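You operate a simulated robot arm through the tools that you are given. There is no shell and no other tool. Be economical: measure what you need, move in short steps, check, and stop when the job is done.

You run a simulated robot arm. Do the job below in one go: nothing can be reset, and whatever is moved stays where it is left.

## Task
Finish the trim rail: insert up to about the red mark, end cap pushed home.
Fine: free the trim lever, slide the insert, clamp it again; then the cap's peg goes into the trim end. Where these are worked on the way, their far stop is far enough and under half their travel is too little: trim lever.

It is judged by the outcome, as a careful person would: the job done as asked, and still so three seconds after it is handed in. It fails if anything else is knocked over, pushed out of place, dropped, spilled or broken. Lids that push on must go on centred and level and be pressed home; caps that screw on are set level and turned clockwise until they are tight.

## Robot
A 7-joint arm with a two-finger parallel gripper, fixed in place. Base frame: the origin is at the foot of the arm, x ahead of it, y to its left, z up; the work surface is at about z = 86. Readings come in cm, rad, newtons and seconds.
With the tool pointing down near the work surface it reaches from about 24 to 68 cm from the base axis. Its first joint turns from -1.152 to 1.152 rad. Payload 2.4 kg.
Tool frame: the origin (TCP) lies between the finger pads and is the grasp point; the fingertips stand 3 cm ahead of it; z points along the fingers, y is the line along which they close. The gripper opens to 9.4 cm. The fingers are 2.8 cm wide and 1 cm thick; the gripper's body (5 by 9.6 cm) begins 5.5 cm behind the TCP.
Orientation is told as [roll, pitch, yaw] about the base's x, y, z axes, in that order, counted from this pose: with the fingers straight down and closing along the base's y, the tool's x points along the base's -x, its y along +y and its z along -z.

## Interface
- The arm moves only by the tool move_arm. Its argument "motion" is a list of rows, each a list of 7 numbers: the turn, a rotation vector about the tool's x, y, z in rad, then the shift along the tool's x, y, z in cm, then the opening, from 0 (shut) to 1 (fully open). In form: [[wx, wy, wz, tx, ty, tz, gripper], ...]. A call has 1 to 12 rows; each row is the pose to reach, as a shift and turn from the pose commanded when the call began, along the tool's axes at that moment. Each row takes 0.2 s and may step no farther than 5 cm and 0.15 rad from the row before; otherwise, or with a gripper value out of range, the whole call is refused. A pose out of reach is approached as far as the arm can. The call stops where the force on the tool passes 70 N (or 10 N more than at its start, if that is more) or the arm is blocked; 0.2 s more then pass. Each finger travels about 15.3 cm/s and halts on what it meets, pressing with about 30 N; the grip force reading is that of the motor and also rises with nothing between the fingers. The clock runs only during rows and for 0.2 s after the last one: add rows that repeat a pose to give the fingers time. The reply holds the time, the measured pose of the TCP, the force on the tool along the base axes, the opening and the grip force, in the units named above and with some noise, with the torque about the TCP (base axes, N m) and any sound that the robot's microphone picked up, and new pictures: "pictures" is both (left out), scene, wrist or none.
- Cameras (640 x 400 px; columns grow to the right, rows downward): "scene" is fixed at [3.83, 47.14, 145.01]; the picture's right is [-0.77, -0.63, 0.00], its down [-0.32, 0.40, -0.86] and it looks along [0.54, -0.67, -0.51] (base axes); focal length 283 px, centre (320, 200). "wrist" rides on the gripper at [7.6, 1.4, -10.2] in the tool frame; the picture's right is [-0.18, 0.98, 0.00], its down [-0.75, -0.14, -0.64] and it looks along [-0.63, -0.12, 0.77] (tool axes); focal length 243 px, centre (320, 200). There is no depth. A picture from a camera that has moved, and an enlarged one, comes with that camera's place and axes in the base frame and with its lens.
- close_up(camera, box): a new picture of the part [left, top, right, bottom] of that camera's present view, enlarged. It takes no simulated time.
- job_done(): hands the job in; it is judged then, once.

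Work in short steps. Places have to be worked out from the pictures, the camera data and where the tool is seen: move nearer, look again, correct. Check each grasp and each placing, and mend what went wrong. You have 120 turns and 200 pictures in all, those below and enlarged ones among them. Open the gripper and draw the arm clear of the work before you hand the job in, unless the task says otherwise; then end with one line.

The tools are called after ">>>" as name(argument=value, ...) on one line, values as JSON. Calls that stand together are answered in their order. move_arm: Moves the arm, as the interface text tells. Its arguments: {"type":"object","properties":{"motion":{"type":"array"},"pictures":{"type":"string","enum":["both","scene","wrist","none"]}},"required":["motion"]} The other tools are called the same way: close_up (camera, box) takes an enlarged picture of a part of a camera's view; job_done () hands the job in.

At the start:

```text
time: 0.0
ee_pos: [32.1, -1.57, 120.45]
tcp_rot: [0.001, 0.001, 0.001]
ft_force: [-0.2, -0.2, 0.5]
torque: [-0.01, 0.03, 0.01]
grip_width: 9.42
grip_force: 0.0
```

scene: 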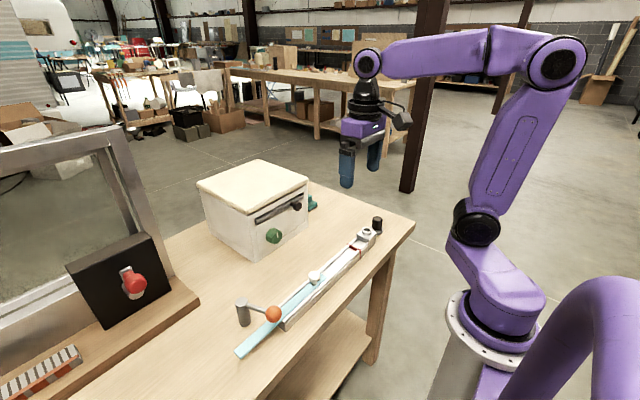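
wrist: 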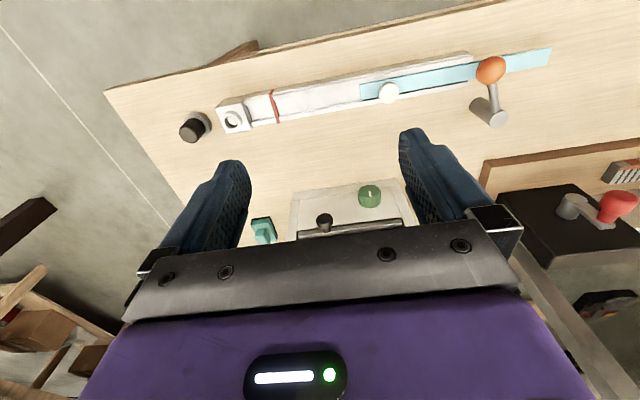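

The pictures show the rail with a light-blue insert, white knob, orange-ball lever, red mark, a hole in the end, and a dark cap. I take close-ups to see the details.

>>> close_up(camera="scene", box=[220, 200, 400, 370])

>>> close_up(camera="wrist", box=[160, 40, 560, 240])

```text
2.35 times, centred on (310, 285) of scene
camera zoom: at [3.83, 47.14, 145.01], right [-0.77, -0.63, 0.0], down [-0.32, 0.4, -0.86], along [0.54, -0.67, -0.51], focal length 667 px, centre (344, 0)
```

zoom: 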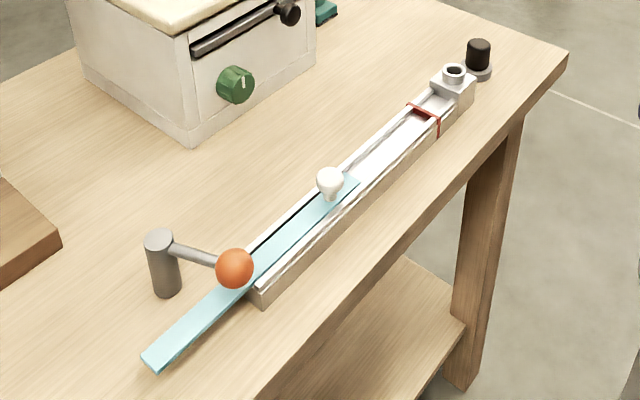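

```text
1.60 times, centred on (360, 140) of wrist
camera zoom: at [24.71, 0.01, 130.72], right [0.18, 0.98, 0.0], down [0.75, -0.14, 0.64], along [0.63, -0.12, -0.77], focal length 388 px, centre (256, 296)
```

zoom: 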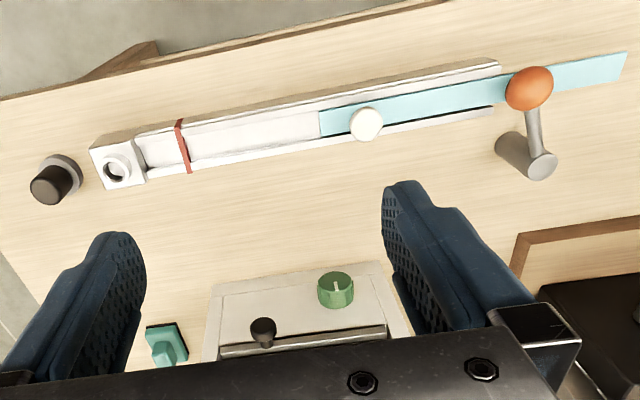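

I place the ball at about (36.6, 22.2, 93), the post at (44.7, 24.8), the knob at (37.5, 8, 92), the red mark at y≈-10 and the insert's leading end at y≈4.5. I move over the lever to look closer.

>>> move_arm(motion=[[0, 0, 0, -1, 3.6, 2.5, 1], [0, 0, 0, -2, 7.2, 5, 1], [0, 0, 0, -3, 10.8, 7.5, 1], [0, 0, 0, -4, 14.4, 10, 1], [0, 0, 0, -5, 18, 12.5, 1], [0, 0, 0, -5.5, 20.5, 14.5, 1], [0, 0, 0, -5.5, 20.5, 14.5, 1]])

```text
time: 1.6
ee_pos: [37.82, 19.18, 106.05]
tcp_rot: [0.0, -0.001, -0.002]
ft_force: [-0.4, 0.0, 0.1]
torque: [0.0, 0.02, 0.02]
grip_width: 9.41
grip_force: 0.0
camera wrist: at [30.22, 20.79, 116.35], right [0.18, 0.98, 0.0], down [0.75, -0.14, 0.64], along [0.63, -0.12, -0.77], focal length 243 px, centre (320, 200)
```

scene: 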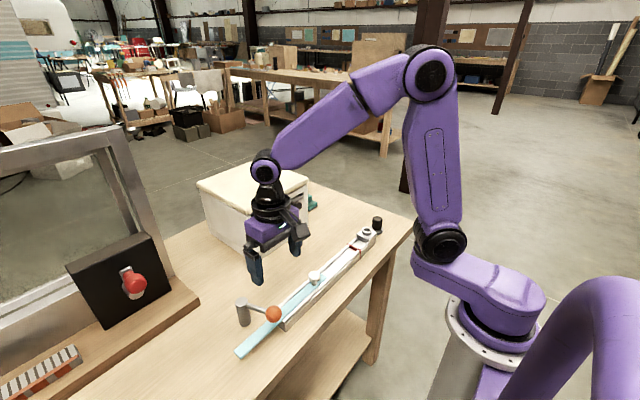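
wrist: 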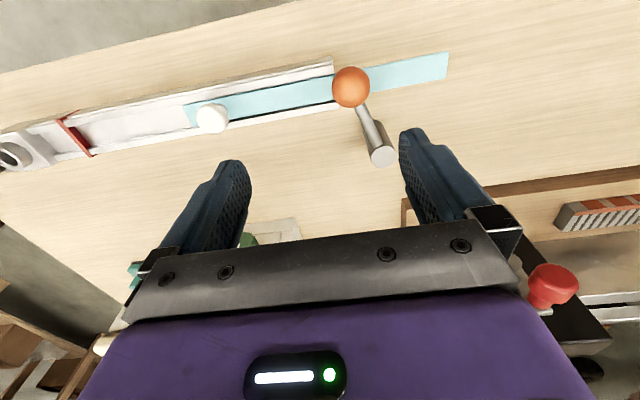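

The ball is at (36.9, 22.3, 93) and the post at (45.2, 25.1). I take a close look at the lever before touching it.

>>> close_up(camera="wrist", box=[300, 40, 460, 180])

>>> close_up(camera="scene", box=[225, 285, 305, 360])

```text
2.86 times, centred on (380, 110) of wrist
camera zoom: at [30.22, 20.79, 116.35], right [0.18, 0.98, 0.0], down [0.75, -0.14, 0.64], along [0.63, -0.12, -0.77], focal length 693 px, centre (149, 457)
```

zoom: 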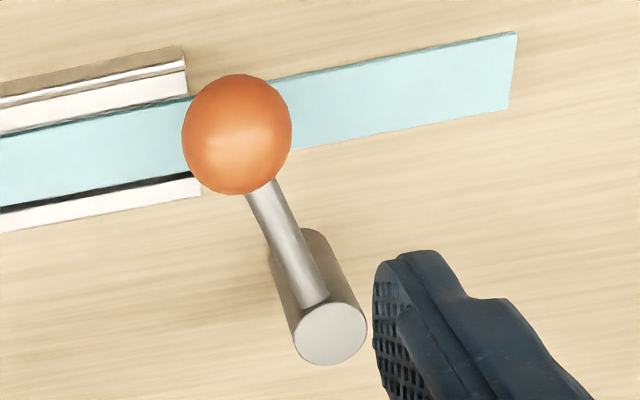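

```text
5.33 times, centred on (265, 322) of scene
camera zoom: at [3.83, 47.15, 145.01], right [-0.77, -0.63, 0.0], down [-0.32, 0.4, -0.86], along [0.54, -0.67, -0.51], focal length 1511 px, centre (613, -453)
```

zoom: 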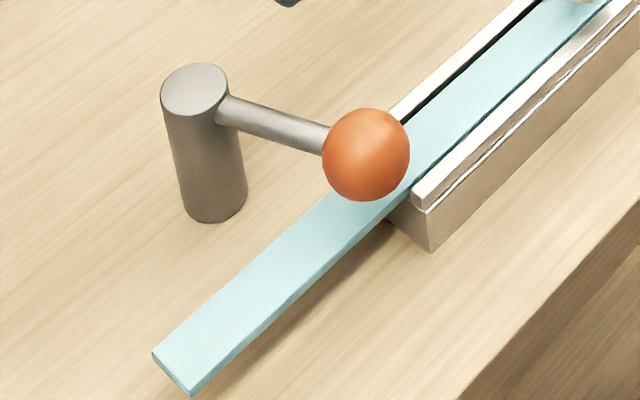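

The ball radius is about 1.75 cm, above the insert. I lower the open fingers to straddle the ball along y and narrow them to just clear it.

>>> move_arm(motion=[[0, 0, 0, 0.9, 3.1, 1.5, 1], [0, 0, 0, 0.9, 3.1, 6, 1], [0, 0, 0, 0.9, 3.1, 9, 1], [0, 0, 0, 0.9, 3.1, 11.3, 1], [0, 0, 0, 0.9, 3.1, 11.3, 0.5], [0, 0, 0, 0.9, 3.1, 11.3, 0.5]])

```text
time: 3.0
ee_pos: [36.77, 21.92, 94.47]
tcp_rot: [0.002, 0.002, 0.0]
ft_force: [0.4, 0.3, -0.6]
torque: [-0.01, 0.01, -0.02]
grip_width: 4.69
grip_force: 0.1
camera wrist: at [29.26, 23.45, 104.8], right [0.18, 0.98, 0.0], down [0.75, -0.14, 0.64], along [0.63, -0.12, -0.77], focal length 243 px, centre (320, 200)
```

scene: 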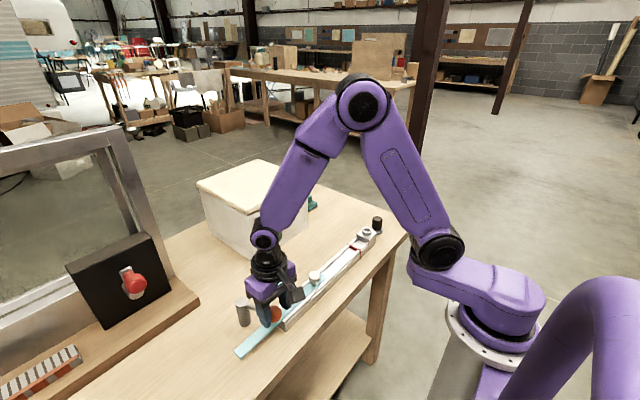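
wrist: 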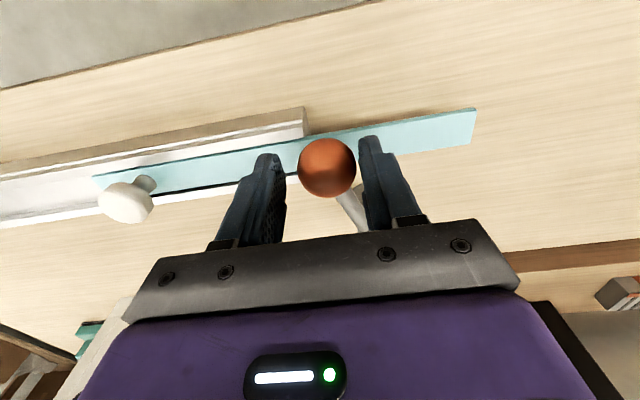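

The ball sits between the fingers. I test turning the lever clockwise (ball toward +y) by 0.3 rad about the post and watch force and lever.

>>> move_arm(motion=[[0, 0, 0, 0, 0, 0, 0.42], [0, 0, 0.1, 0.2, 0.9, 0, 0.42], [0, 0, 0.2, 0.34, 1.75, 0, 0.42], [0, 0, 0.3, 0.43, 2.6, 0, 0.42]])

```text
time: 4.0
ee_pos: [36.42, 24.01, 94.65]
tcp_rot: [-0.013, 0.004, -0.309]
ft_force: [4.0, -41.3, -1.3]
torque: [-0.84, -0.02, 0.11]
grip_width: 6.12
grip_force: 19.4
camera wrist: at [29.8, 27.85, 104.88], right [0.47, 0.88, -0.01], down [0.68, -0.36, 0.64], along [0.56, -0.31, -0.77], focal length 243 px, centre (320, 200)
```

scene: 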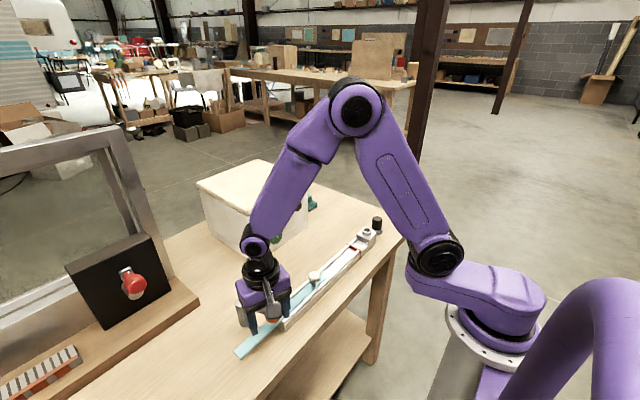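
wrist: 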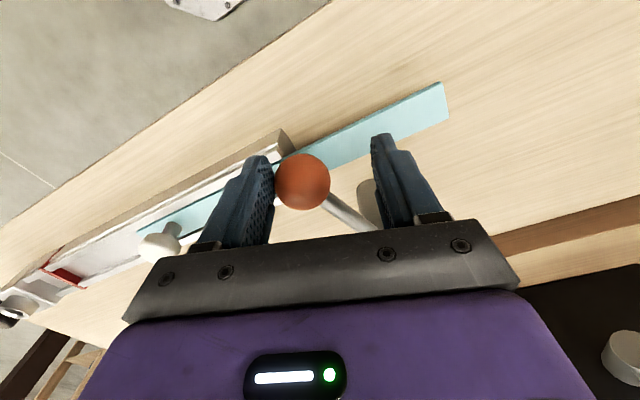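

The clockwise push was resisted (41 N), so that is the clamped stop. I return to the start pose and will turn it the other way.

>>> move_arm(motion=[[0, 0, -0.1, -0.39, -0.85, 0, 0.5], [0, 0, -0.2, -0.8, -1.7, 0, 0.5], [0, 0, -0.3, -1.18, -2.36, 0, 0.5]], pictures="wrist")

```text
time: 4.8
ee_pos: [36.96, 22.37, 94.54]
tcp_rot: [0.003, -0.003, 0.005]
ft_force: [-0.8, -0.6, 0.3]
torque: [0.05, -0.03, 0.0]
grip_width: 4.71
grip_force: 0.0
camera wrist: at [29.43, 23.76, 104.84], right [0.18, 0.98, 0.0], down [0.75, -0.14, 0.64], along [0.63, -0.11, -0.76], focal length 243 px, centre (320, 200)
```

wrist: 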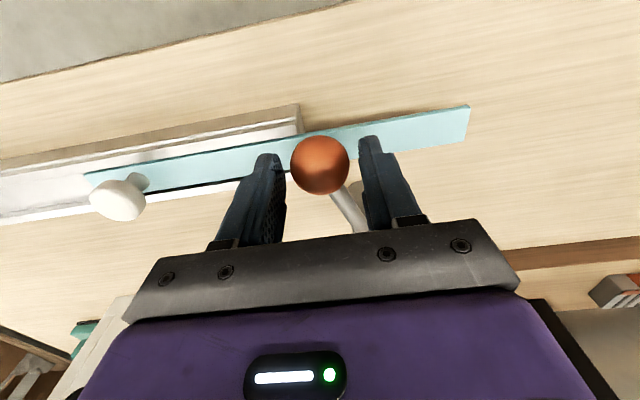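

Back at the start with no force. Now I turn counter-clockwise 0.4 rad (ball toward -y).

>>> move_arm(motion=[[0, 0, -0.1, -0.31, -0.81, 0, 0.45], [0, 0, -0.2, -0.7, -1.6, 0, 0.45], [0, 0, -0.3, -1.17, -2.33, 0, 0.45], [0, 0, -0.4, -1.71, -3.02, 0, 0.45]], pictures="wrist")

```text
time: 5.8
ee_pos: [38.63, 19.11, 94.63]
tcp_rot: [0.0, 0.001, 0.401]
ft_force: [-0.1, 0.4, 0.0]
torque: [0.05, 0.0, -0.02]
grip_width: 4.32
grip_force: 0.9
camera wrist: at [31.17, 17.56, 104.88], right [-0.21, 0.98, 0.0], down [0.75, 0.16, 0.64], along [0.63, 0.14, -0.77], focal length 243 px, centre (320, 200)
```

wrist: 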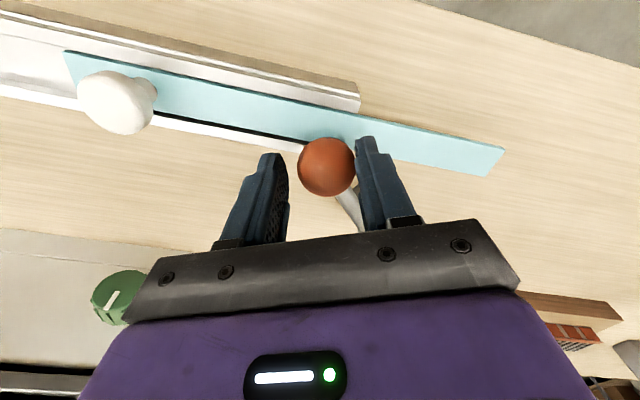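

It swings freely. I continue counter-clockwise until it meets its stop.

>>> move_arm(motion=[[0, 0, -0.1, -0.31, -0.81, 0, 0.45], [0, 0, -0.2, -0.7, -1.6, 0, 0.45], [0, 0, -0.3, -1.17, -2.33, 0, 0.45], [0, 0, -0.4, -1.71, -3.02, 0, 0.45], [0, 0, -0.5, -2.31, -3.65, 0, 0.45], [0, 0, -0.6, -2.97, -4.21, 0, 0.45]])

```text
time: 7.2
ee_pos: [42.9, 16.34, 94.58]
tcp_rot: [-0.001, -0.001, 1.002]
ft_force: [-1.0, 1.5, -0.6]
torque: [0.0, 0.03, 0.0]
grip_width: 4.3
grip_force: 0.7
camera wrist: at [37.73, 10.81, 104.82], right [-0.73, 0.68, 0.0], down [0.53, 0.56, 0.64], along [0.44, 0.47, -0.77], focal length 243 px, centre (320, 200)
```

scene: 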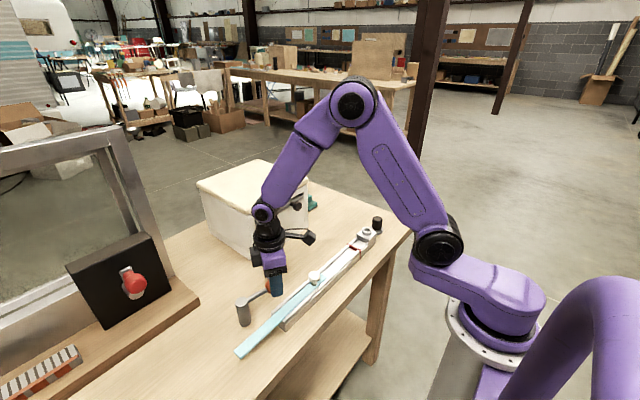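
wrist: 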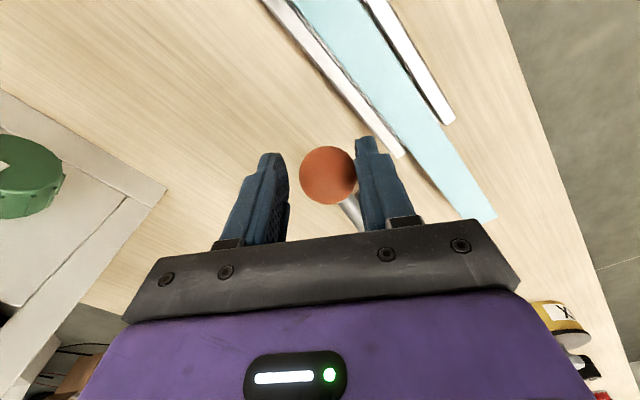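

About 1 rad turned with little force. I keep going to find the far stop.

>>> move_arm(motion=[[0, 0, -0.1, -0.31, -0.81, 0, 0.45], [0, 0, -0.2, -0.7, -1.6, 0, 0.45], [0, 0, -0.3, -1.17, -2.33, 0, 0.45], [0, 0, -0.4, -1.71, -3.02, 0, 0.45], [0, 0, -0.5, -2.31, -3.65, 0, 0.45]])

```text
time: 8.4
ee_pos: [46.37, 16.43, 94.39]
tcp_rot: [0.02, 0.008, 1.505]
ft_force: [-45.1, 15.6, 1.8]
torque: [0.43, 0.94, -0.29]
grip_width: 6.85
grip_force: 22.8
camera wrist: at [44.72, 9.2, 104.79], right [-0.97, 0.25, 0.02], down [0.2, 0.75, 0.63], along [0.14, 0.62, -0.77], focal length 243 px, centre (320, 200)
```

scene: 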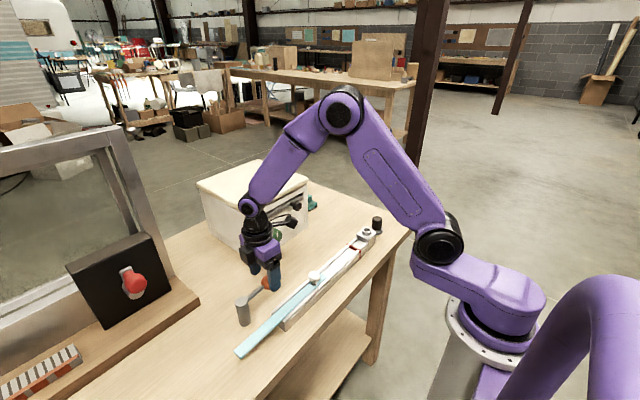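
wrist: 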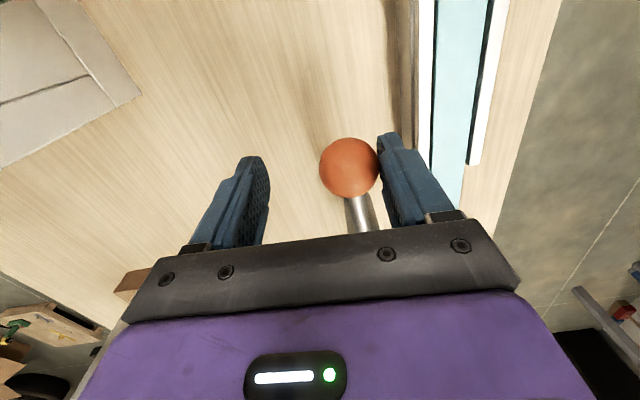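

The far stop is reached (45 N), so the lever is freed. I back off, lift, and turn the wrist back.

>>> move_arm(motion=[[0, 0, 0, 0, 1.8, 0, 0.55], [0, 0, 0, 0, 1.8, 0, 0.6], [0, 0, 0, 0, 1.8, -4, 0.6], [0, 0, 0.1, 0, 1.8, -8, 0.6], [0, 0, 0.25, 0, 1.8, -10, 0.6], [0, 0, 0.4, 0, 1.8, -10, 0.6], [0, 0, 0.55, 0, 1.8, -10, 0.6], [0, 0, 0.7, 0, 1.8, -10, 0.6], [0, 0, 0.85, 0, 1.8, -10, 0.6], [0, 0, 1.0, 0, 1.8, -10, 0.6], [0, 0, 1.15, 0, 1.8, -10, 0.6], [0, 0, 1.3, 0, 1.8, -10, 0.6]], pictures="none")

```text
time: 11.0
ee_pos: [45.35, 16.4, 104.61]
tcp_rot: [0.0, -0.001, 0.197]
ft_force: [0.0, -0.1, -0.4]
torque: [0.0, 0.02, 0.0]
grip_width: 5.62
grip_force: 0.0
```

Now I move above the white knob with yaw zero for a closer look.

>>> move_arm(motion=[[0, 0, 0.1, 3.1, -2.2, 0, 0.6], [0, 0, 0.197, 6.2, -4.4, 0, 0.6], [0, 0, 0.197, 9.34, -6.69, 0, 0.6], [0, 0, 0.197, 9.34, -6.69, 0, 0.6]])

```text
time: 12.0
ee_pos: [37.36, 7.86, 104.68]
tcp_rot: [0.002, 0.001, 0.002]
ft_force: [0.9, 0.8, 0.4]
torque: [-0.01, 0.01, 0.01]
grip_width: 5.64
grip_force: 0.1
camera wrist: at [29.81, 9.46, 115.04], right [0.18, 0.98, 0.0], down [0.75, -0.14, 0.64], along [0.63, -0.12, -0.77], focal length 243 px, centre (320, 200)
```

scene: 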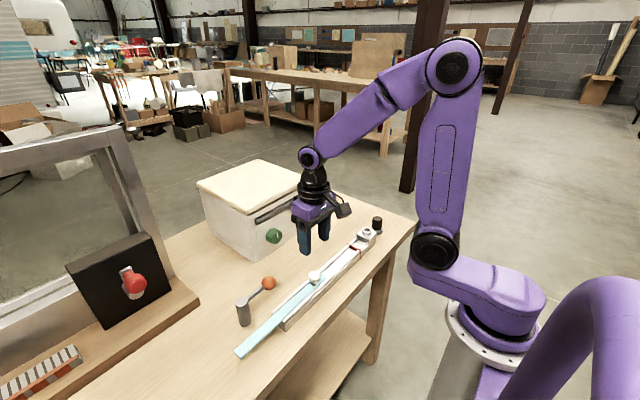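
wrist: 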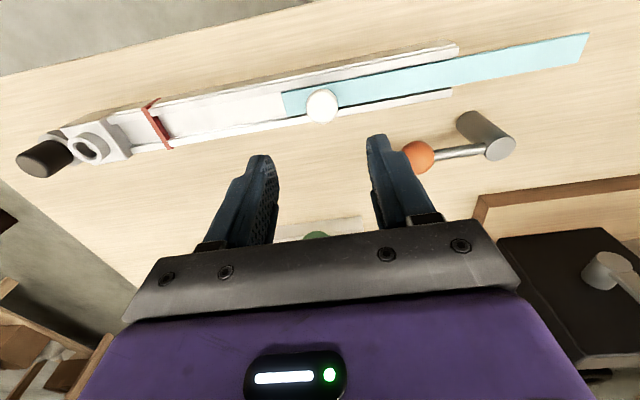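

The knob is at about (37.4, 8.2, 92.5). I lower the fingers around it and close.

>>> move_arm(motion=[[0, 0, 0, 0, 0.35, 4, 0.6], [0, 0, 0, 0, 0.35, 8, 0.6], [0, 0, 0, 0, 0.35, 10.6, 0.6], [0, 0, 0, 0, 0.35, 11.2, 0.6], [0, 0, 0, 0, 0.35, 11.2, 0.2], [0, 0, 0, 0, 0.35, 11.2, 0.2]])

```text
time: 13.4
ee_pos: [37.65, 8.31, 93.39]
tcp_rot: [0.0, 0.0, 0.002]
ft_force: [-0.2, -1.5, -8.6]
torque: [0.07, -0.72, -0.23]
grip_width: 2.99
grip_force: 44.6
camera wrist: at [30.06, 9.84, 103.72], right [0.18, 0.98, 0.0], down [0.75, -0.14, 0.64], along [0.63, -0.12, -0.77], focal length 243 px, centre (320, 200)
```

scene: 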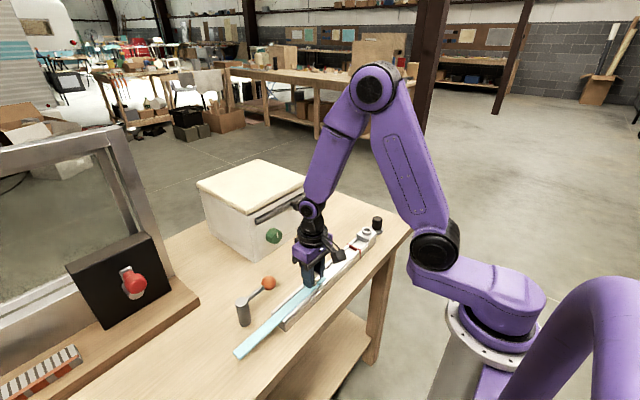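
wrist: 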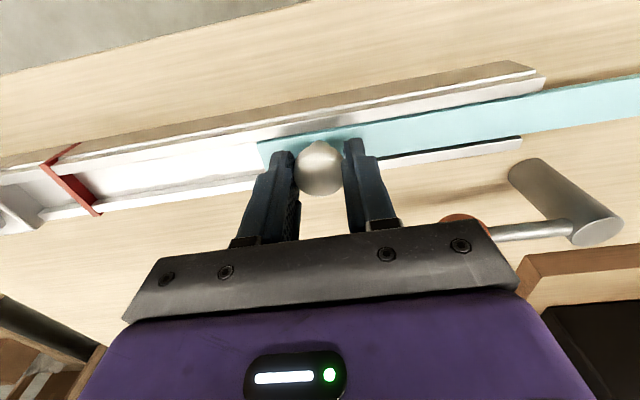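

The knob is gripped at 3.0 cm width. I slide it slowly toward -y and check that the insert follows.

>>> move_arm(motion=[[0, 0, 0, 0, -0.7, 0, 0.2], [0, 0, 0, 0, -1.6, 0, 0.2], [0, 0, 0, 0, -2.6, 0, 0.2], [0, 0, 0, 0, -3.6, 0, 0.2], [0, 0, 0, 0, -4.6, 0, 0.2], [0, 0, 0, 0, -5.6, 0, 0.2], [0, 0, 0, 0, -6.6, 0, 0.2], [0, 0, 0, 0, -7.6, 0, 0.2], [0, 0, 0, 0, -8.6, 0, 0.2]])

```text
time: 15.4
ee_pos: [37.6, -0.3, 93.27]
tcp_rot: [0.001, -0.001, 0.002]
ft_force: [-12.2, 0.4, 42.9]
torque: [0.01, 0.22, -0.02]
grip_width: 2.98
grip_force: 45.0
camera wrist: at [30.08, 1.23, 103.6], right [0.18, 0.98, 0.0], down [0.75, -0.14, 0.64], along [0.63, -0.12, -0.77], focal length 243 px, centre (320, 200)
```

scene: 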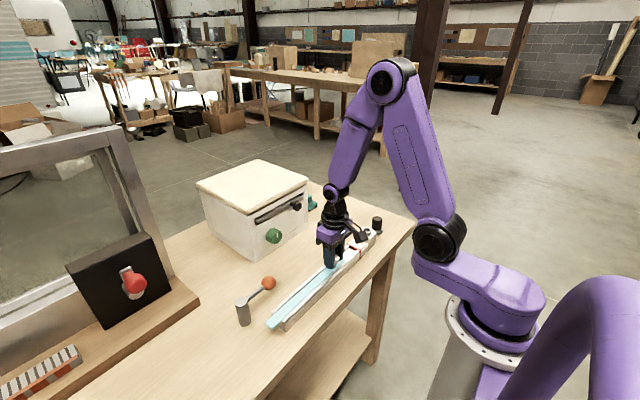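
wrist: 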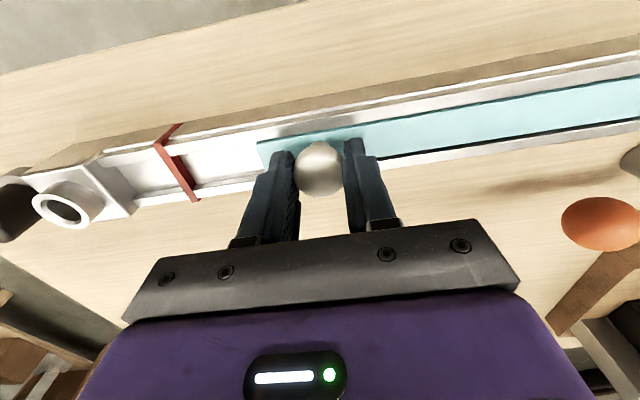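

The insert follows; about 5.9 cm remain. There's an upward constraint force of 43 N, so I ease the tool up slightly, then continue.

>>> move_arm(motion=[[0, 0, 0, 0, 0, -0.15, 0.2], [0, 0, 0, 0.1, 0, -0.3, 0.2]], pictures="none")

```text
time: 16.0
ee_pos: [37.67, -0.27, 93.57]
tcp_rot: [0.0, 0.002, 0.003]
ft_force: [5.0, 2.1, -43.6]
torque: [0.04, -0.12, 0.0]
grip_width: 3.02
grip_force: 45.4
```

The neutral height is midway; I set it there and continue 3 cm.

>>> move_arm(motion=[[0, 0, 0, -0.05, 0, 0.15, 0.2], [0, 0, 0, -0.05, -0.8, 0.15, 0.2], [0, 0, 0, -0.05, -1.6, 0.15, 0.2], [0, 0, 0, -0.05, -2.4, 0.15, 0.2], [0, 0, 0, -0.05, -3.2, 0.15, 0.2]], pictures="wrist")

```text
time: 17.2
ee_pos: [37.55, -3.55, 93.52]
tcp_rot: [0.0, -0.002, 0.002]
ft_force: [-4.7, 1.6, 7.8]
torque: [-0.03, 1.43, 0.0]
grip_width: 2.97
grip_force: 44.7
camera wrist: at [30.07, -2.03, 103.78], right [0.18, 0.98, 0.0], down [0.75, -0.14, 0.64], along [0.63, -0.12, -0.77], focal length 243 px, centre (320, 200)
```

wrist: 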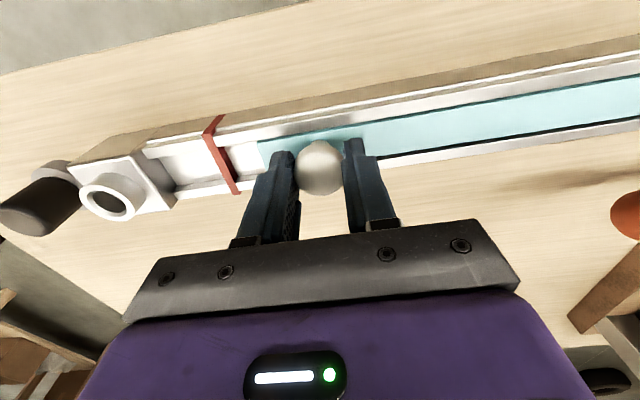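

Force is low now; about 2.6 cm remain to the mark. I move 2.3 cm and look.

>>> move_arm(motion=[[0, 0, 0, 0, -0.8, -0.03, 0.2], [0, 0, 0, 0, -1.6, -0.03, 0.2], [0, 0, 0, 0, -2.2, -0.03, 0.2]], pictures="none")

>>> close_up(camera="wrist", box=[180, 90, 340, 210])

>>> close_up(camera="scene", box=[320, 205, 400, 275])

```text
time: 18.0
ee_pos: [37.7, -5.67, 93.6]
tcp_rot: [0.0, 0.001, 0.001]
ft_force: [-0.6, 1.3, -43.9]
torque: [0.01, 0.04, 0.01]
grip_width: 3.0
grip_force: 44.2
```

```text
3.33 times, centred on (260, 150) of wrist
camera zoom: at [30.1, -4.13, 103.9], right [0.18, 0.98, 0.0], down [0.76, -0.14, 0.64], along [0.63, -0.12, -0.77], focal length 809 px, centre (520, 367)
```

zoom: 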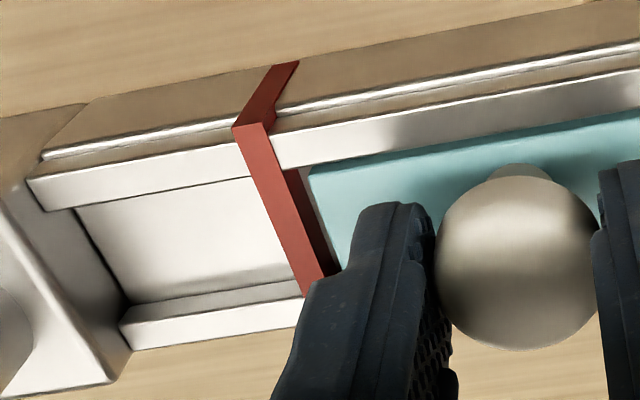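

```text
5.71 times, centred on (360, 240) of scene
camera zoom: at [3.88, 47.14, 145.01], right [-0.77, -0.63, 0.0], down [-0.32, 0.4, -0.86], along [0.54, -0.67, -0.51], focal length 1619 px, centre (91, -29)
```

zoom: 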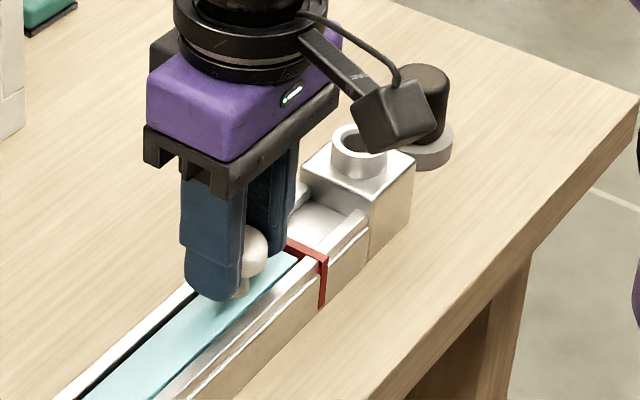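

The insert's end is just short of the mark (≈0.3 cm). I move 0.3 cm more, lowering slightly to relieve the pull.

>>> move_arm(motion=[[0, 0, 0, 0, 0, 0.13, 0.2], [0, 0, 0, 0, -0.3, 0.13, 0.2]], pictures="none")

>>> close_up(camera="wrist", box=[180, 90, 340, 210])

```text
time: 18.6
ee_pos: [37.54, -6.0, 93.62]
tcp_rot: [0.0, 0.001, 0.002]
ft_force: [-10.4, 2.1, 8.9]
torque: [0.09, 0.73, -0.11]
grip_width: 2.97
grip_force: 45.0
```

```text
3.33 times, centred on (260, 150) of wrist
camera zoom: at [30.07, -4.41, 103.89], right [0.18, 0.98, 0.0], down [0.75, -0.14, 0.64], along [0.63, -0.12, -0.77], focal length 809 px, centre (520, 367)
```

zoom: 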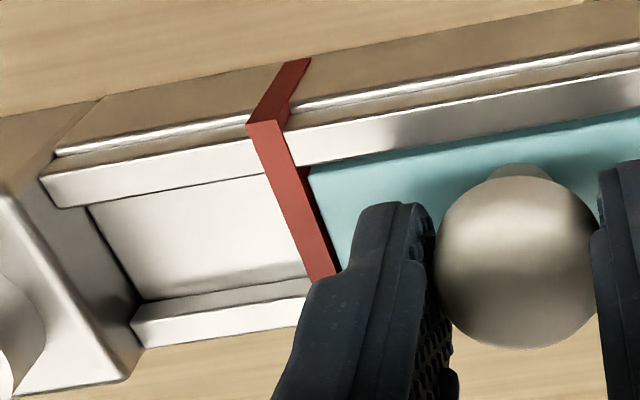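

The insert's end is under the mark's near edge, about right. I release the knob and lift clear.

>>> move_arm(motion=[[0, 0, 0, 0, -0.1, 0, 0.2], [0, 0, 0, 0, -0.1, 0, 0.55], [0, 0, 0, 0, -0.1, 0, 0.55], [0, 0, 0, 0, -0.1, -3, 0.55], [0, 0, 0, 0, -0.1, -7, 0.55], [0, 0, 0, 0, -0.1, -11, 0.55], [0, 0, 0, 0, -0.1, -11, 0.55]])

>>> close_up(camera="wrist", box=[120, 50, 360, 200])

```text
time: 20.2
ee_pos: [37.46, -6.23, 104.44]
tcp_rot: [0.0, 0.001, 0.005]
ft_force: [0.0, -0.1, 0.6]
torque: [-0.01, 0.02, -0.03]
grip_width: 5.18
grip_force: 0.0
camera wrist: at [30.0, -4.66, 114.7], right [0.18, 0.98, 0.0], down [0.75, -0.14, 0.64], along [0.63, -0.12, -0.77], focal length 243 px, centre (320, 200)
```

scene: 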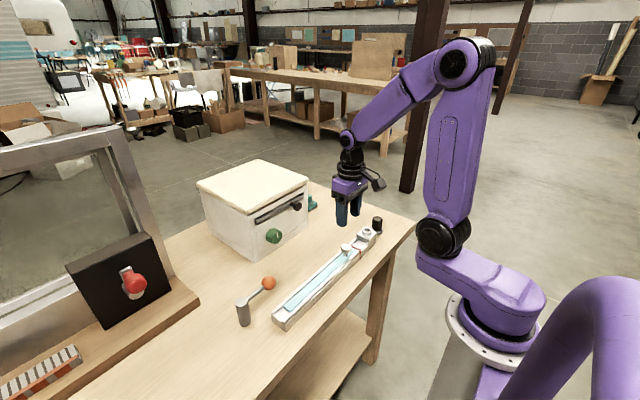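
wrist: 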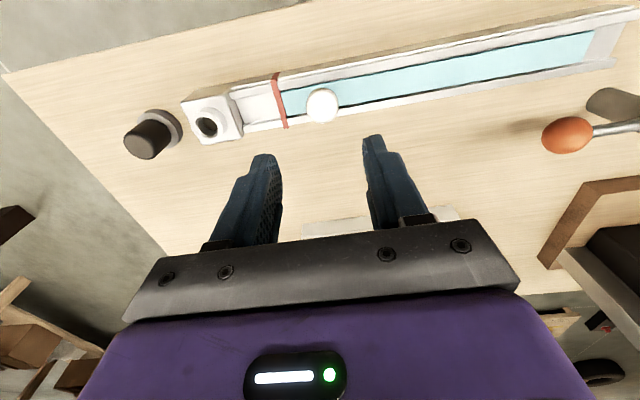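

```text
2.67 times, centred on (240, 125) of wrist
camera zoom: at [30.0, -4.66, 114.7], right [0.18, 0.98, 0.0], down [0.75, -0.14, 0.64], along [0.63, -0.12, -0.77], focal length 647 px, centre (533, 400)
```

zoom: 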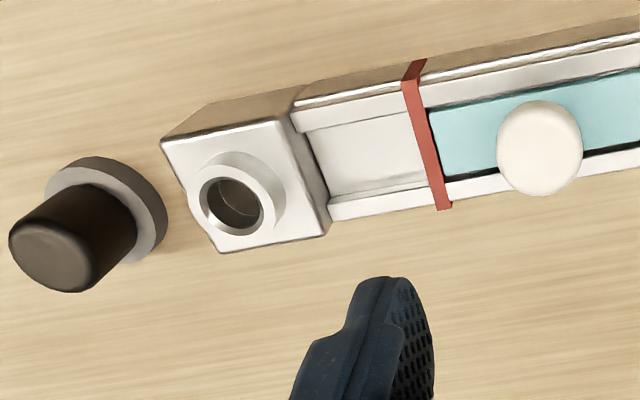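

The insert sits at the mark. Now to re-clamp: the ball is at about (44.2, 16.5), so I move above it with yaw 1.14.

>>> move_arm(motion=[[0, 0, -0.14, -0.9, 3, 0, 0.6], [0, 0, -0.28, -1.8, 6, 0, 0.7], [0, 0, -0.42, -2.7, 9, 0, 0.7], [0, 0, -0.56, -3.6, 12, 0, 0.7], [0, 0, -0.7, -4.5, 15, 0, 0.7], [0, 0, -0.85, -5.4, 18, 0, 0.7], [0, 0, -1.0, -6.2, 21, 0, 0.7], [0, 0, -1.14, -6.74, 22.83, 0, 0.7], [0, 0, -1.14, -6.74, 22.83, 2, 0.7]], pictures="wrist")

```text
time: 22.2
ee_pos: [44.23, 16.84, 102.32]
tcp_rot: [0.0, 0.0, 1.147]
ft_force: [0.0, 0.5, -0.3]
torque: [-0.01, 0.01, 0.03]
grip_width: 6.59
grip_force: 0.1
camera wrist: at [39.94, 10.51, 112.59], right [-0.82, 0.57, 0.0], down [0.44, 0.63, 0.64], along [0.37, 0.53, -0.77], focal length 243 px, centre (320, 200)
```

wrist: 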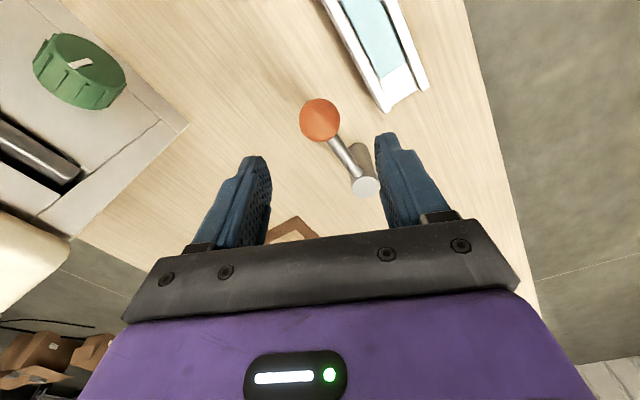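

The ball lies right below at (44.4, 17.0). I descend, narrow the fingers, and swing back clockwise.

>>> move_arm(motion=[[0, 0, 0, 0, -0.1, 4, 0.7], [0, 0, 0, 0, -0.1, 7.7, 0.7], [0, 0, 0, 0, -0.1, 7.7, 0.45], [0, 0, 0.1, 0.23, 0.74, 7.7, 0.45], [0, 0, 0.2, 0.37, 1.6, 7.7, 0.45], [0, 0, 0.3, 0.43, 2.47, 7.7, 0.45], [0, 0, 0.4, 0.4, 3.35, 7.7, 0.45], [0, 0, 0.5, 0.28, 4.21, 7.7, 0.45], [0, 0, 0.6, 0.07, 5.06, 7.7, 0.45], [0, 0, 0.7, -0.21, 5.88, 7.7, 0.45]])

```text
time: 24.4
ee_pos: [38.91, 19.53, 94.85]
tcp_rot: [0.0, -0.001, 0.439]
ft_force: [-0.3, -1.3, 0.4]
torque: [-0.05, -0.05, -0.03]
grip_width: 4.35
grip_force: 0.7
camera wrist: at [31.61, 17.73, 105.08], right [-0.25, 0.97, 0.0], down [0.74, 0.19, 0.64], along [0.62, 0.16, -0.77], focal length 243 px, centre (320, 200)
```

scene: 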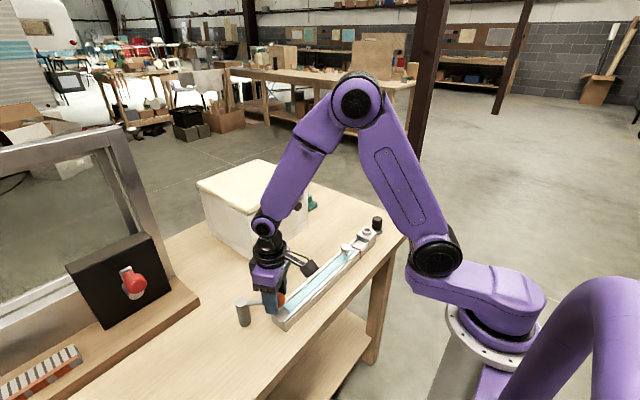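
wrist: 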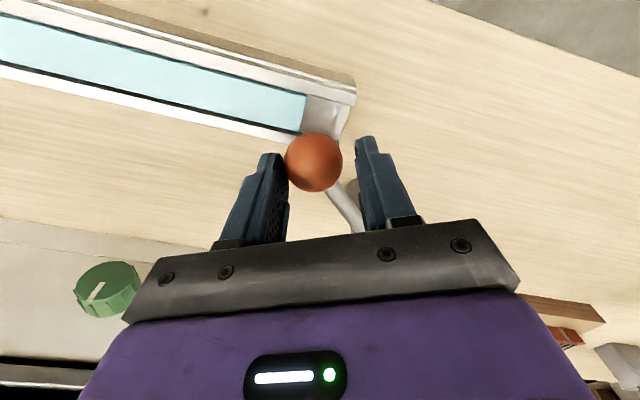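

The lever follows. I continue clockwise until it presses on the clamping stop.

>>> move_arm(motion=[[0, 0, 0.1, 0.23, 0.84, 0, 0.45], [0, 0, 0.2, 0.37, 1.7, 0, 0.45], [0, 0, 0.3, 0.43, 2.57, 0, 0.45], [0, 0, 0.4, 0.4, 3.45, 0, 0.45], [0, 0, 0.5, 0.28, 4.31, 0, 0.45], [0, 0, 0.6, 0.07, 5.16, 0, 0.45], [0, 0, 0.68, -0.17, 5.8, 0, 0.45]])

```text
time: 26.0
ee_pos: [36.57, 24.09, 94.64]
tcp_rot: [-0.011, 0.006, -0.246]
ft_force: [6.2, -45.9, -2.2]
torque: [-0.89, 0.06, 0.24]
grip_width: 6.66
grip_force: 21.3
camera wrist: at [29.76, 27.59, 104.92], right [0.42, 0.91, -0.01], down [0.7, -0.31, 0.64], along [0.58, -0.27, -0.77], focal length 243 px, centre (320, 200)
```

scene: 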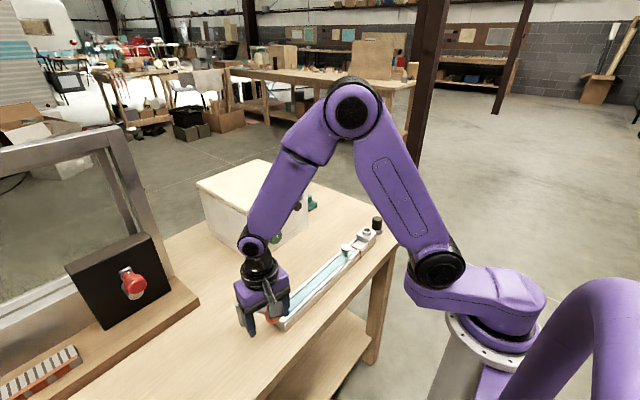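
wrist: 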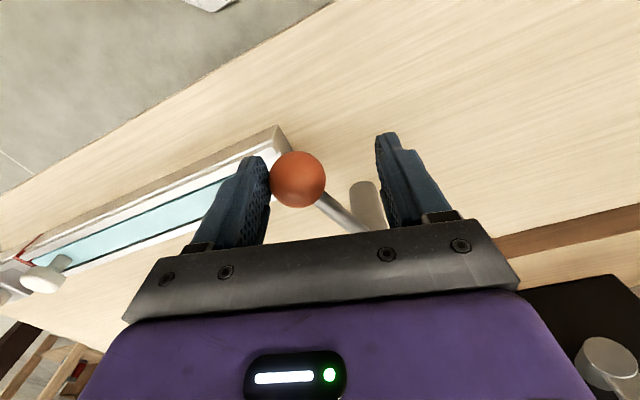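

The lever is back on its clamping stop (46 N). I back off, lift and straighten the wrist.

>>> move_arm(motion=[[0, 0, 0, 0, -1, 0, 0.6], [0, 0, 0, 0, -1.5, 0, 0.75], [0, 0, 0, 0, -1.5, -4, 0.75], [0, 0, -0.12, 0, -1.5, -8, 0.75], [0, 0, -0.24, 0, -1.5, -11, 0.75], [0, 0, -0.24, 0, -1.5, -12, 0.75]])

```text
time: 27.4
ee_pos: [36.33, 23.65, 106.85]
tcp_rot: [0.0, 0.0, 0.006]
ft_force: [-0.3, -0.4, -0.3]
torque: [0.0, 0.0, 0.0]
grip_width: 7.08
grip_force: 0.0
camera wrist: at [28.86, 25.07, 117.04], right [0.18, 0.98, 0.0], down [0.75, -0.14, 0.64], along [0.63, -0.12, -0.77], focal length 243 px, centre (320, 200)
```

scene: 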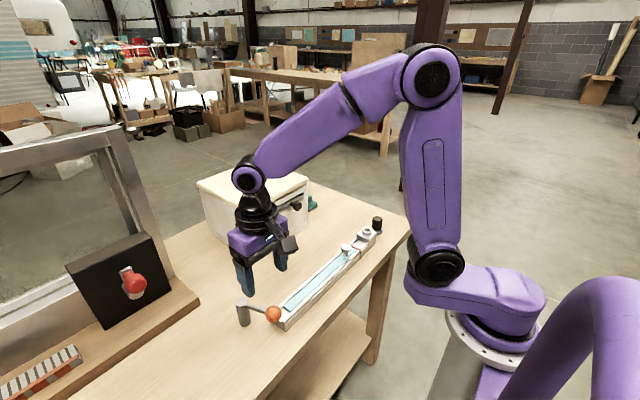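
wrist: 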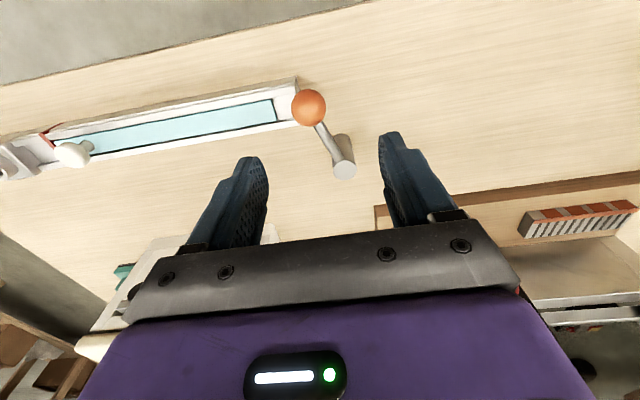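

The ball is back at (36.7, 22.5): clamped. Now I fly to a spot above the end cap.

>>> move_arm(motion=[[0, 0, 0, 0, -4.8, -1, 0.75], [0, 0, 0, 0, -9.6, -1, 0.75], [0, 0, 0, 0, -14.4, -1, 0.75], [0, 0, 0, 0, -19.2, -1, 0.75], [0, 0, 0, -0.5, -24, -1, 0.75], [0, 0, 0, -1, -28.8, -1, 0.75], [0, 0, 0, -1.5, -33.6, -1, 0.75], [0, 0, 0, -2, -38, -1, 0.75], [0, 0, 0, -2, -42, -1, 0.75], [0, 0, 0, -2, -46, -1, 0.75], [0, 0, 0, -2, -49.5, 0, 0.75], [0, 0, 0, -2, -49.5, 2, 0.75]])

>>> close_up(camera="wrist", box=[240, 40, 480, 190])

>>> close_up(camera="scene", box=[330, 200, 410, 260])

```text
time: 30.0
ee_pos: [38.57, -26.43, 104.63]
tcp_rot: [0.0, 0.001, 0.004]
ft_force: [0.2, 0.1, 0.1]
torque: [0.0, -0.03, 0.01]
grip_width: 7.04
grip_force: 0.0
camera wrist: at [31.1, -24.82, 114.96], right [0.18, 0.98, 0.0], down [0.75, -0.14, 0.64], along [0.63, -0.12, -0.77], focal length 243 px, centre (320, 200)
```

scene: 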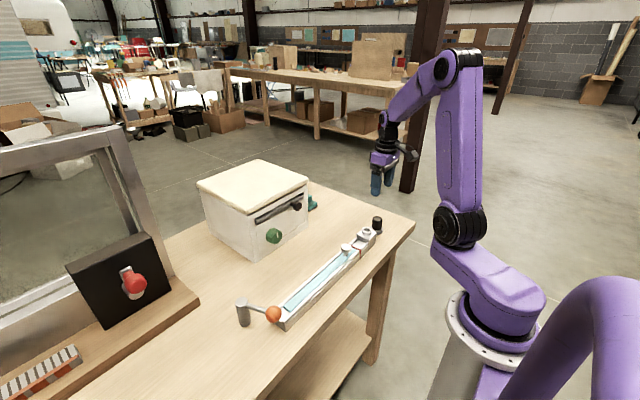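
wrist: 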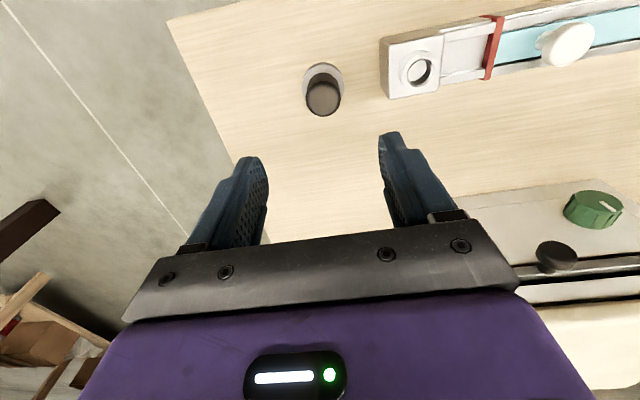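

```text
2.67 times, centred on (360, 115) of wrist
camera zoom: at [31.1, -24.82, 114.96], right [0.18, 0.98, 0.0], down [0.75, -0.14, 0.64], along [0.63, -0.12, -0.77], focal length 647 px, centre (213, 427)
```

zoom: 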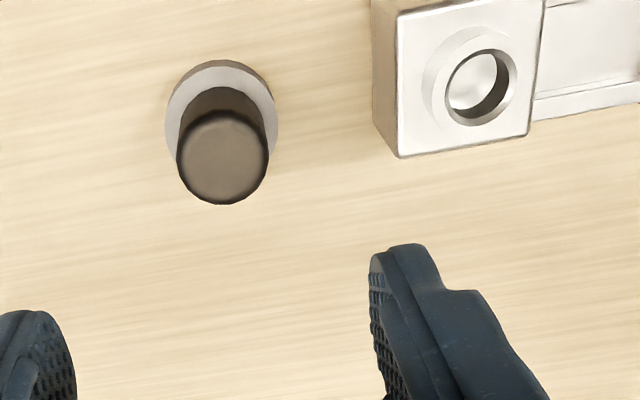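

```text
6.67 times, centred on (370, 230) of scene
camera zoom: at [3.83, 47.14, 145.01], right [-0.77, -0.63, 0.0], down [-0.32, 0.4, -0.86], along [0.54, -0.67, -0.51], focal length 1889 px, centre (-13, 0)
```

zoom: 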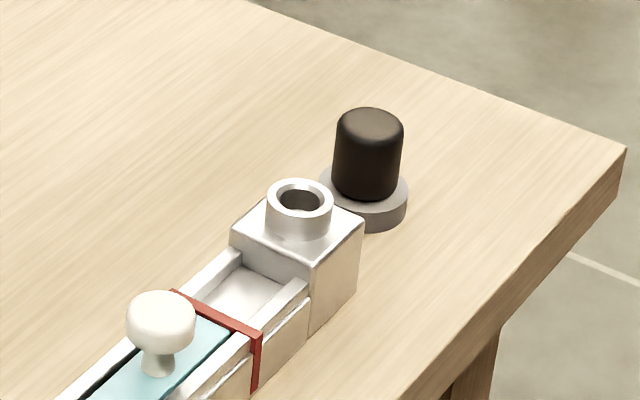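

The cap's black body is about 3.1 cm across, centred at (38.15, -25.8), top z≈92, on a grey disc. I descend with the fingers at 5.6 cm and check before closing.

>>> move_arm(motion=[[0, 0, 0, 0.4, 0.6, 1, 0.6], [0, 0, 0, 0.4, 0.6, 5, 0.6], [0, 0, 0, 0.4, 0.6, 9, 0.6], [0, 0, 0, 0.4, 0.6, 12, 0.6], [0, 0, 0, 0.4, 0.6, 12.9, 0.6]])

>>> close_up(camera="scene", box=[330, 180, 430, 260])

```text
time: 31.2
ee_pos: [38.08, -25.64, 91.92]
tcp_rot: [0.0, 0.0, 0.003]
ft_force: [0.7, 0.5, 0.1]
torque: [0.0, 0.0, -0.02]
grip_width: 5.63
grip_force: 0.1
camera wrist: at [30.6, -24.13, 102.15], right [0.18, 0.98, 0.0], down [0.75, -0.14, 0.64], along [0.63, -0.12, -0.77], focal length 243 px, centre (320, 200)
```

scene: 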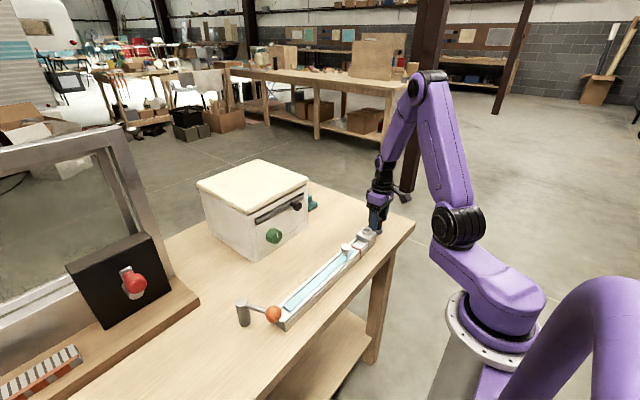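
wrist: 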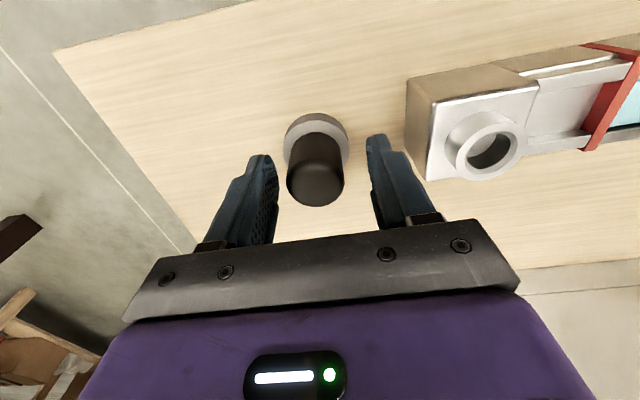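

```text
5.00 times, centred on (380, 220) of scene
camera zoom: at [3.83, 47.14, 145.01], right [-0.77, -0.63, 0.0], down [-0.32, 0.4, -0.86], along [0.54, -0.67, -0.51], focal length 1417 px, centre (20, 100)
```

zoom: 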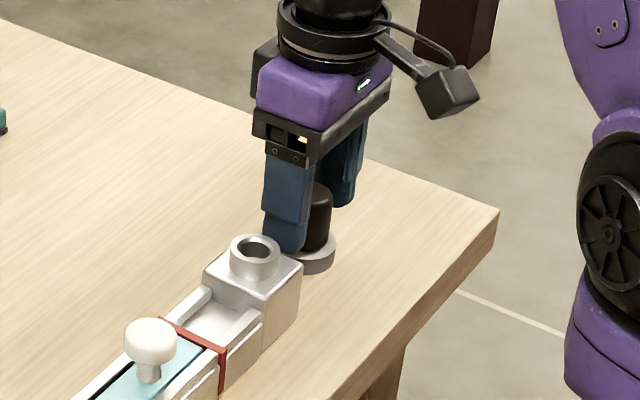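

The cap is centred between the fingers. I lower 0.5 cm and grip.

>>> move_arm(motion=[[0, 0, 0, 0.1, 0, 0.5, 0.6], [0, 0, 0, 0.1, 0, 0.5, 0.2], [0, 0, 0, 0.1, 0, 0.5, 0.2], [0, 0, 0, 0.1, 0, 0.5, 0.2]], pictures="wrist")

```text
time: 32.2
ee_pos: [38.17, -25.62, 91.47]
tcp_rot: [-0.002, -0.002, 0.002]
ft_force: [0.7, -1.0, 5.5]
torque: [-0.02, -0.06, -0.01]
grip_width: 3.48
grip_force: 30.0
camera wrist: at [30.55, -24.18, 101.75], right [0.18, 0.98, 0.0], down [0.75, -0.14, 0.64], along [0.63, -0.12, -0.77], focal length 243 px, centre (320, 200)
```

wrist: 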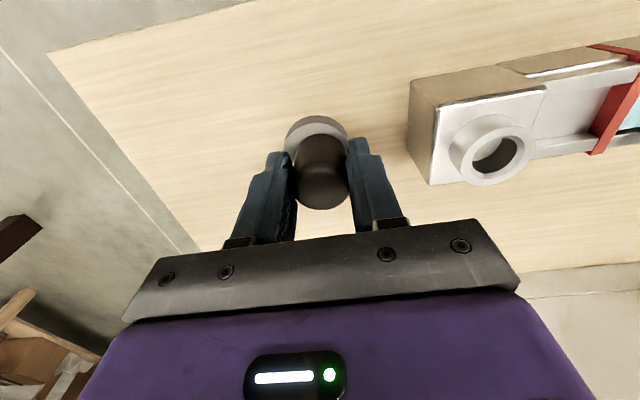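

Gripped at 3.48 cm. I lift slowly and look at the underside.

>>> move_arm(motion=[[0, 0, 0, 0, 0, -0.5, 0.2], [0, 0, 0, 0, 0, -1.5, 0.2], [0, 0, 0, 0, 0, -4, 0.2], [0, 0, 0, 0, 0, -7, 0.2], [0, 0, 0, 0, 0, -7, 0.2]])

>>> close_up(camera="scene", box=[330, 160, 430, 260])

```text
time: 33.4
ee_pos: [38.15, -25.72, 98.38]
tcp_rot: [0.0, 0.002, 0.004]
ft_force: [0.6, 0.6, -0.2]
torque: [-0.01, 0.03, 0.02]
grip_width: 3.41
grip_force: 30.0
camera wrist: at [30.55, -24.1, 108.68], right [0.18, 0.98, 0.0], down [0.75, -0.14, 0.64], along [0.63, -0.12, -0.77], focal length 243 px, centre (320, 200)
```

scene: 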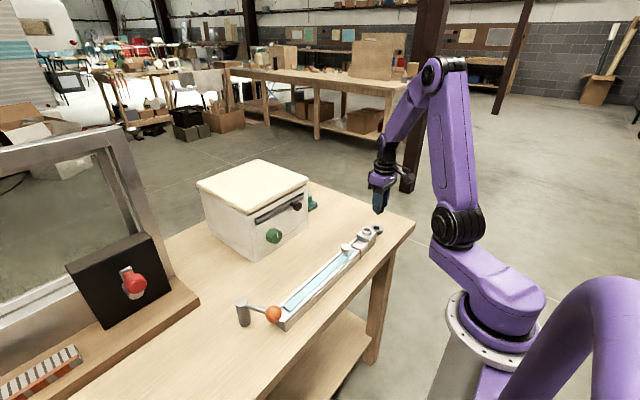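
wrist: 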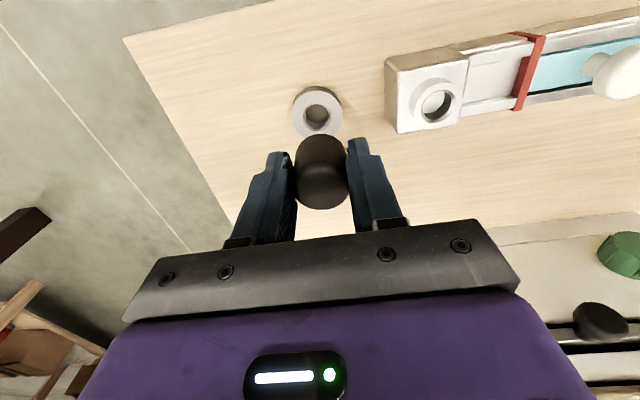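

```text
4.00 times, centred on (380, 210) of scene
camera zoom: at [3.83, 47.14, 145.01], right [-0.77, -0.63, 0.0], down [-0.32, 0.4, -0.86], along [0.54, -0.67, -0.51], focal length 1133 px, centre (80, 160)
```

zoom: 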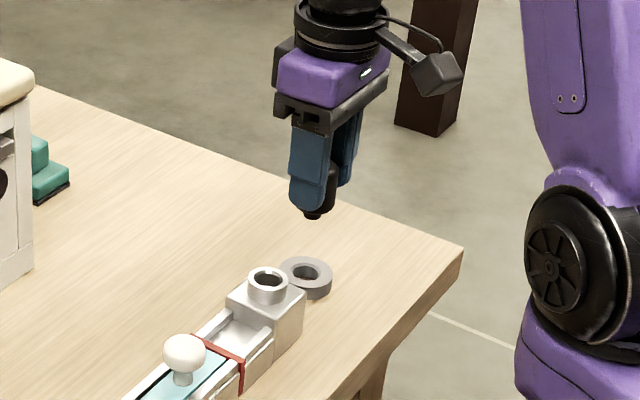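

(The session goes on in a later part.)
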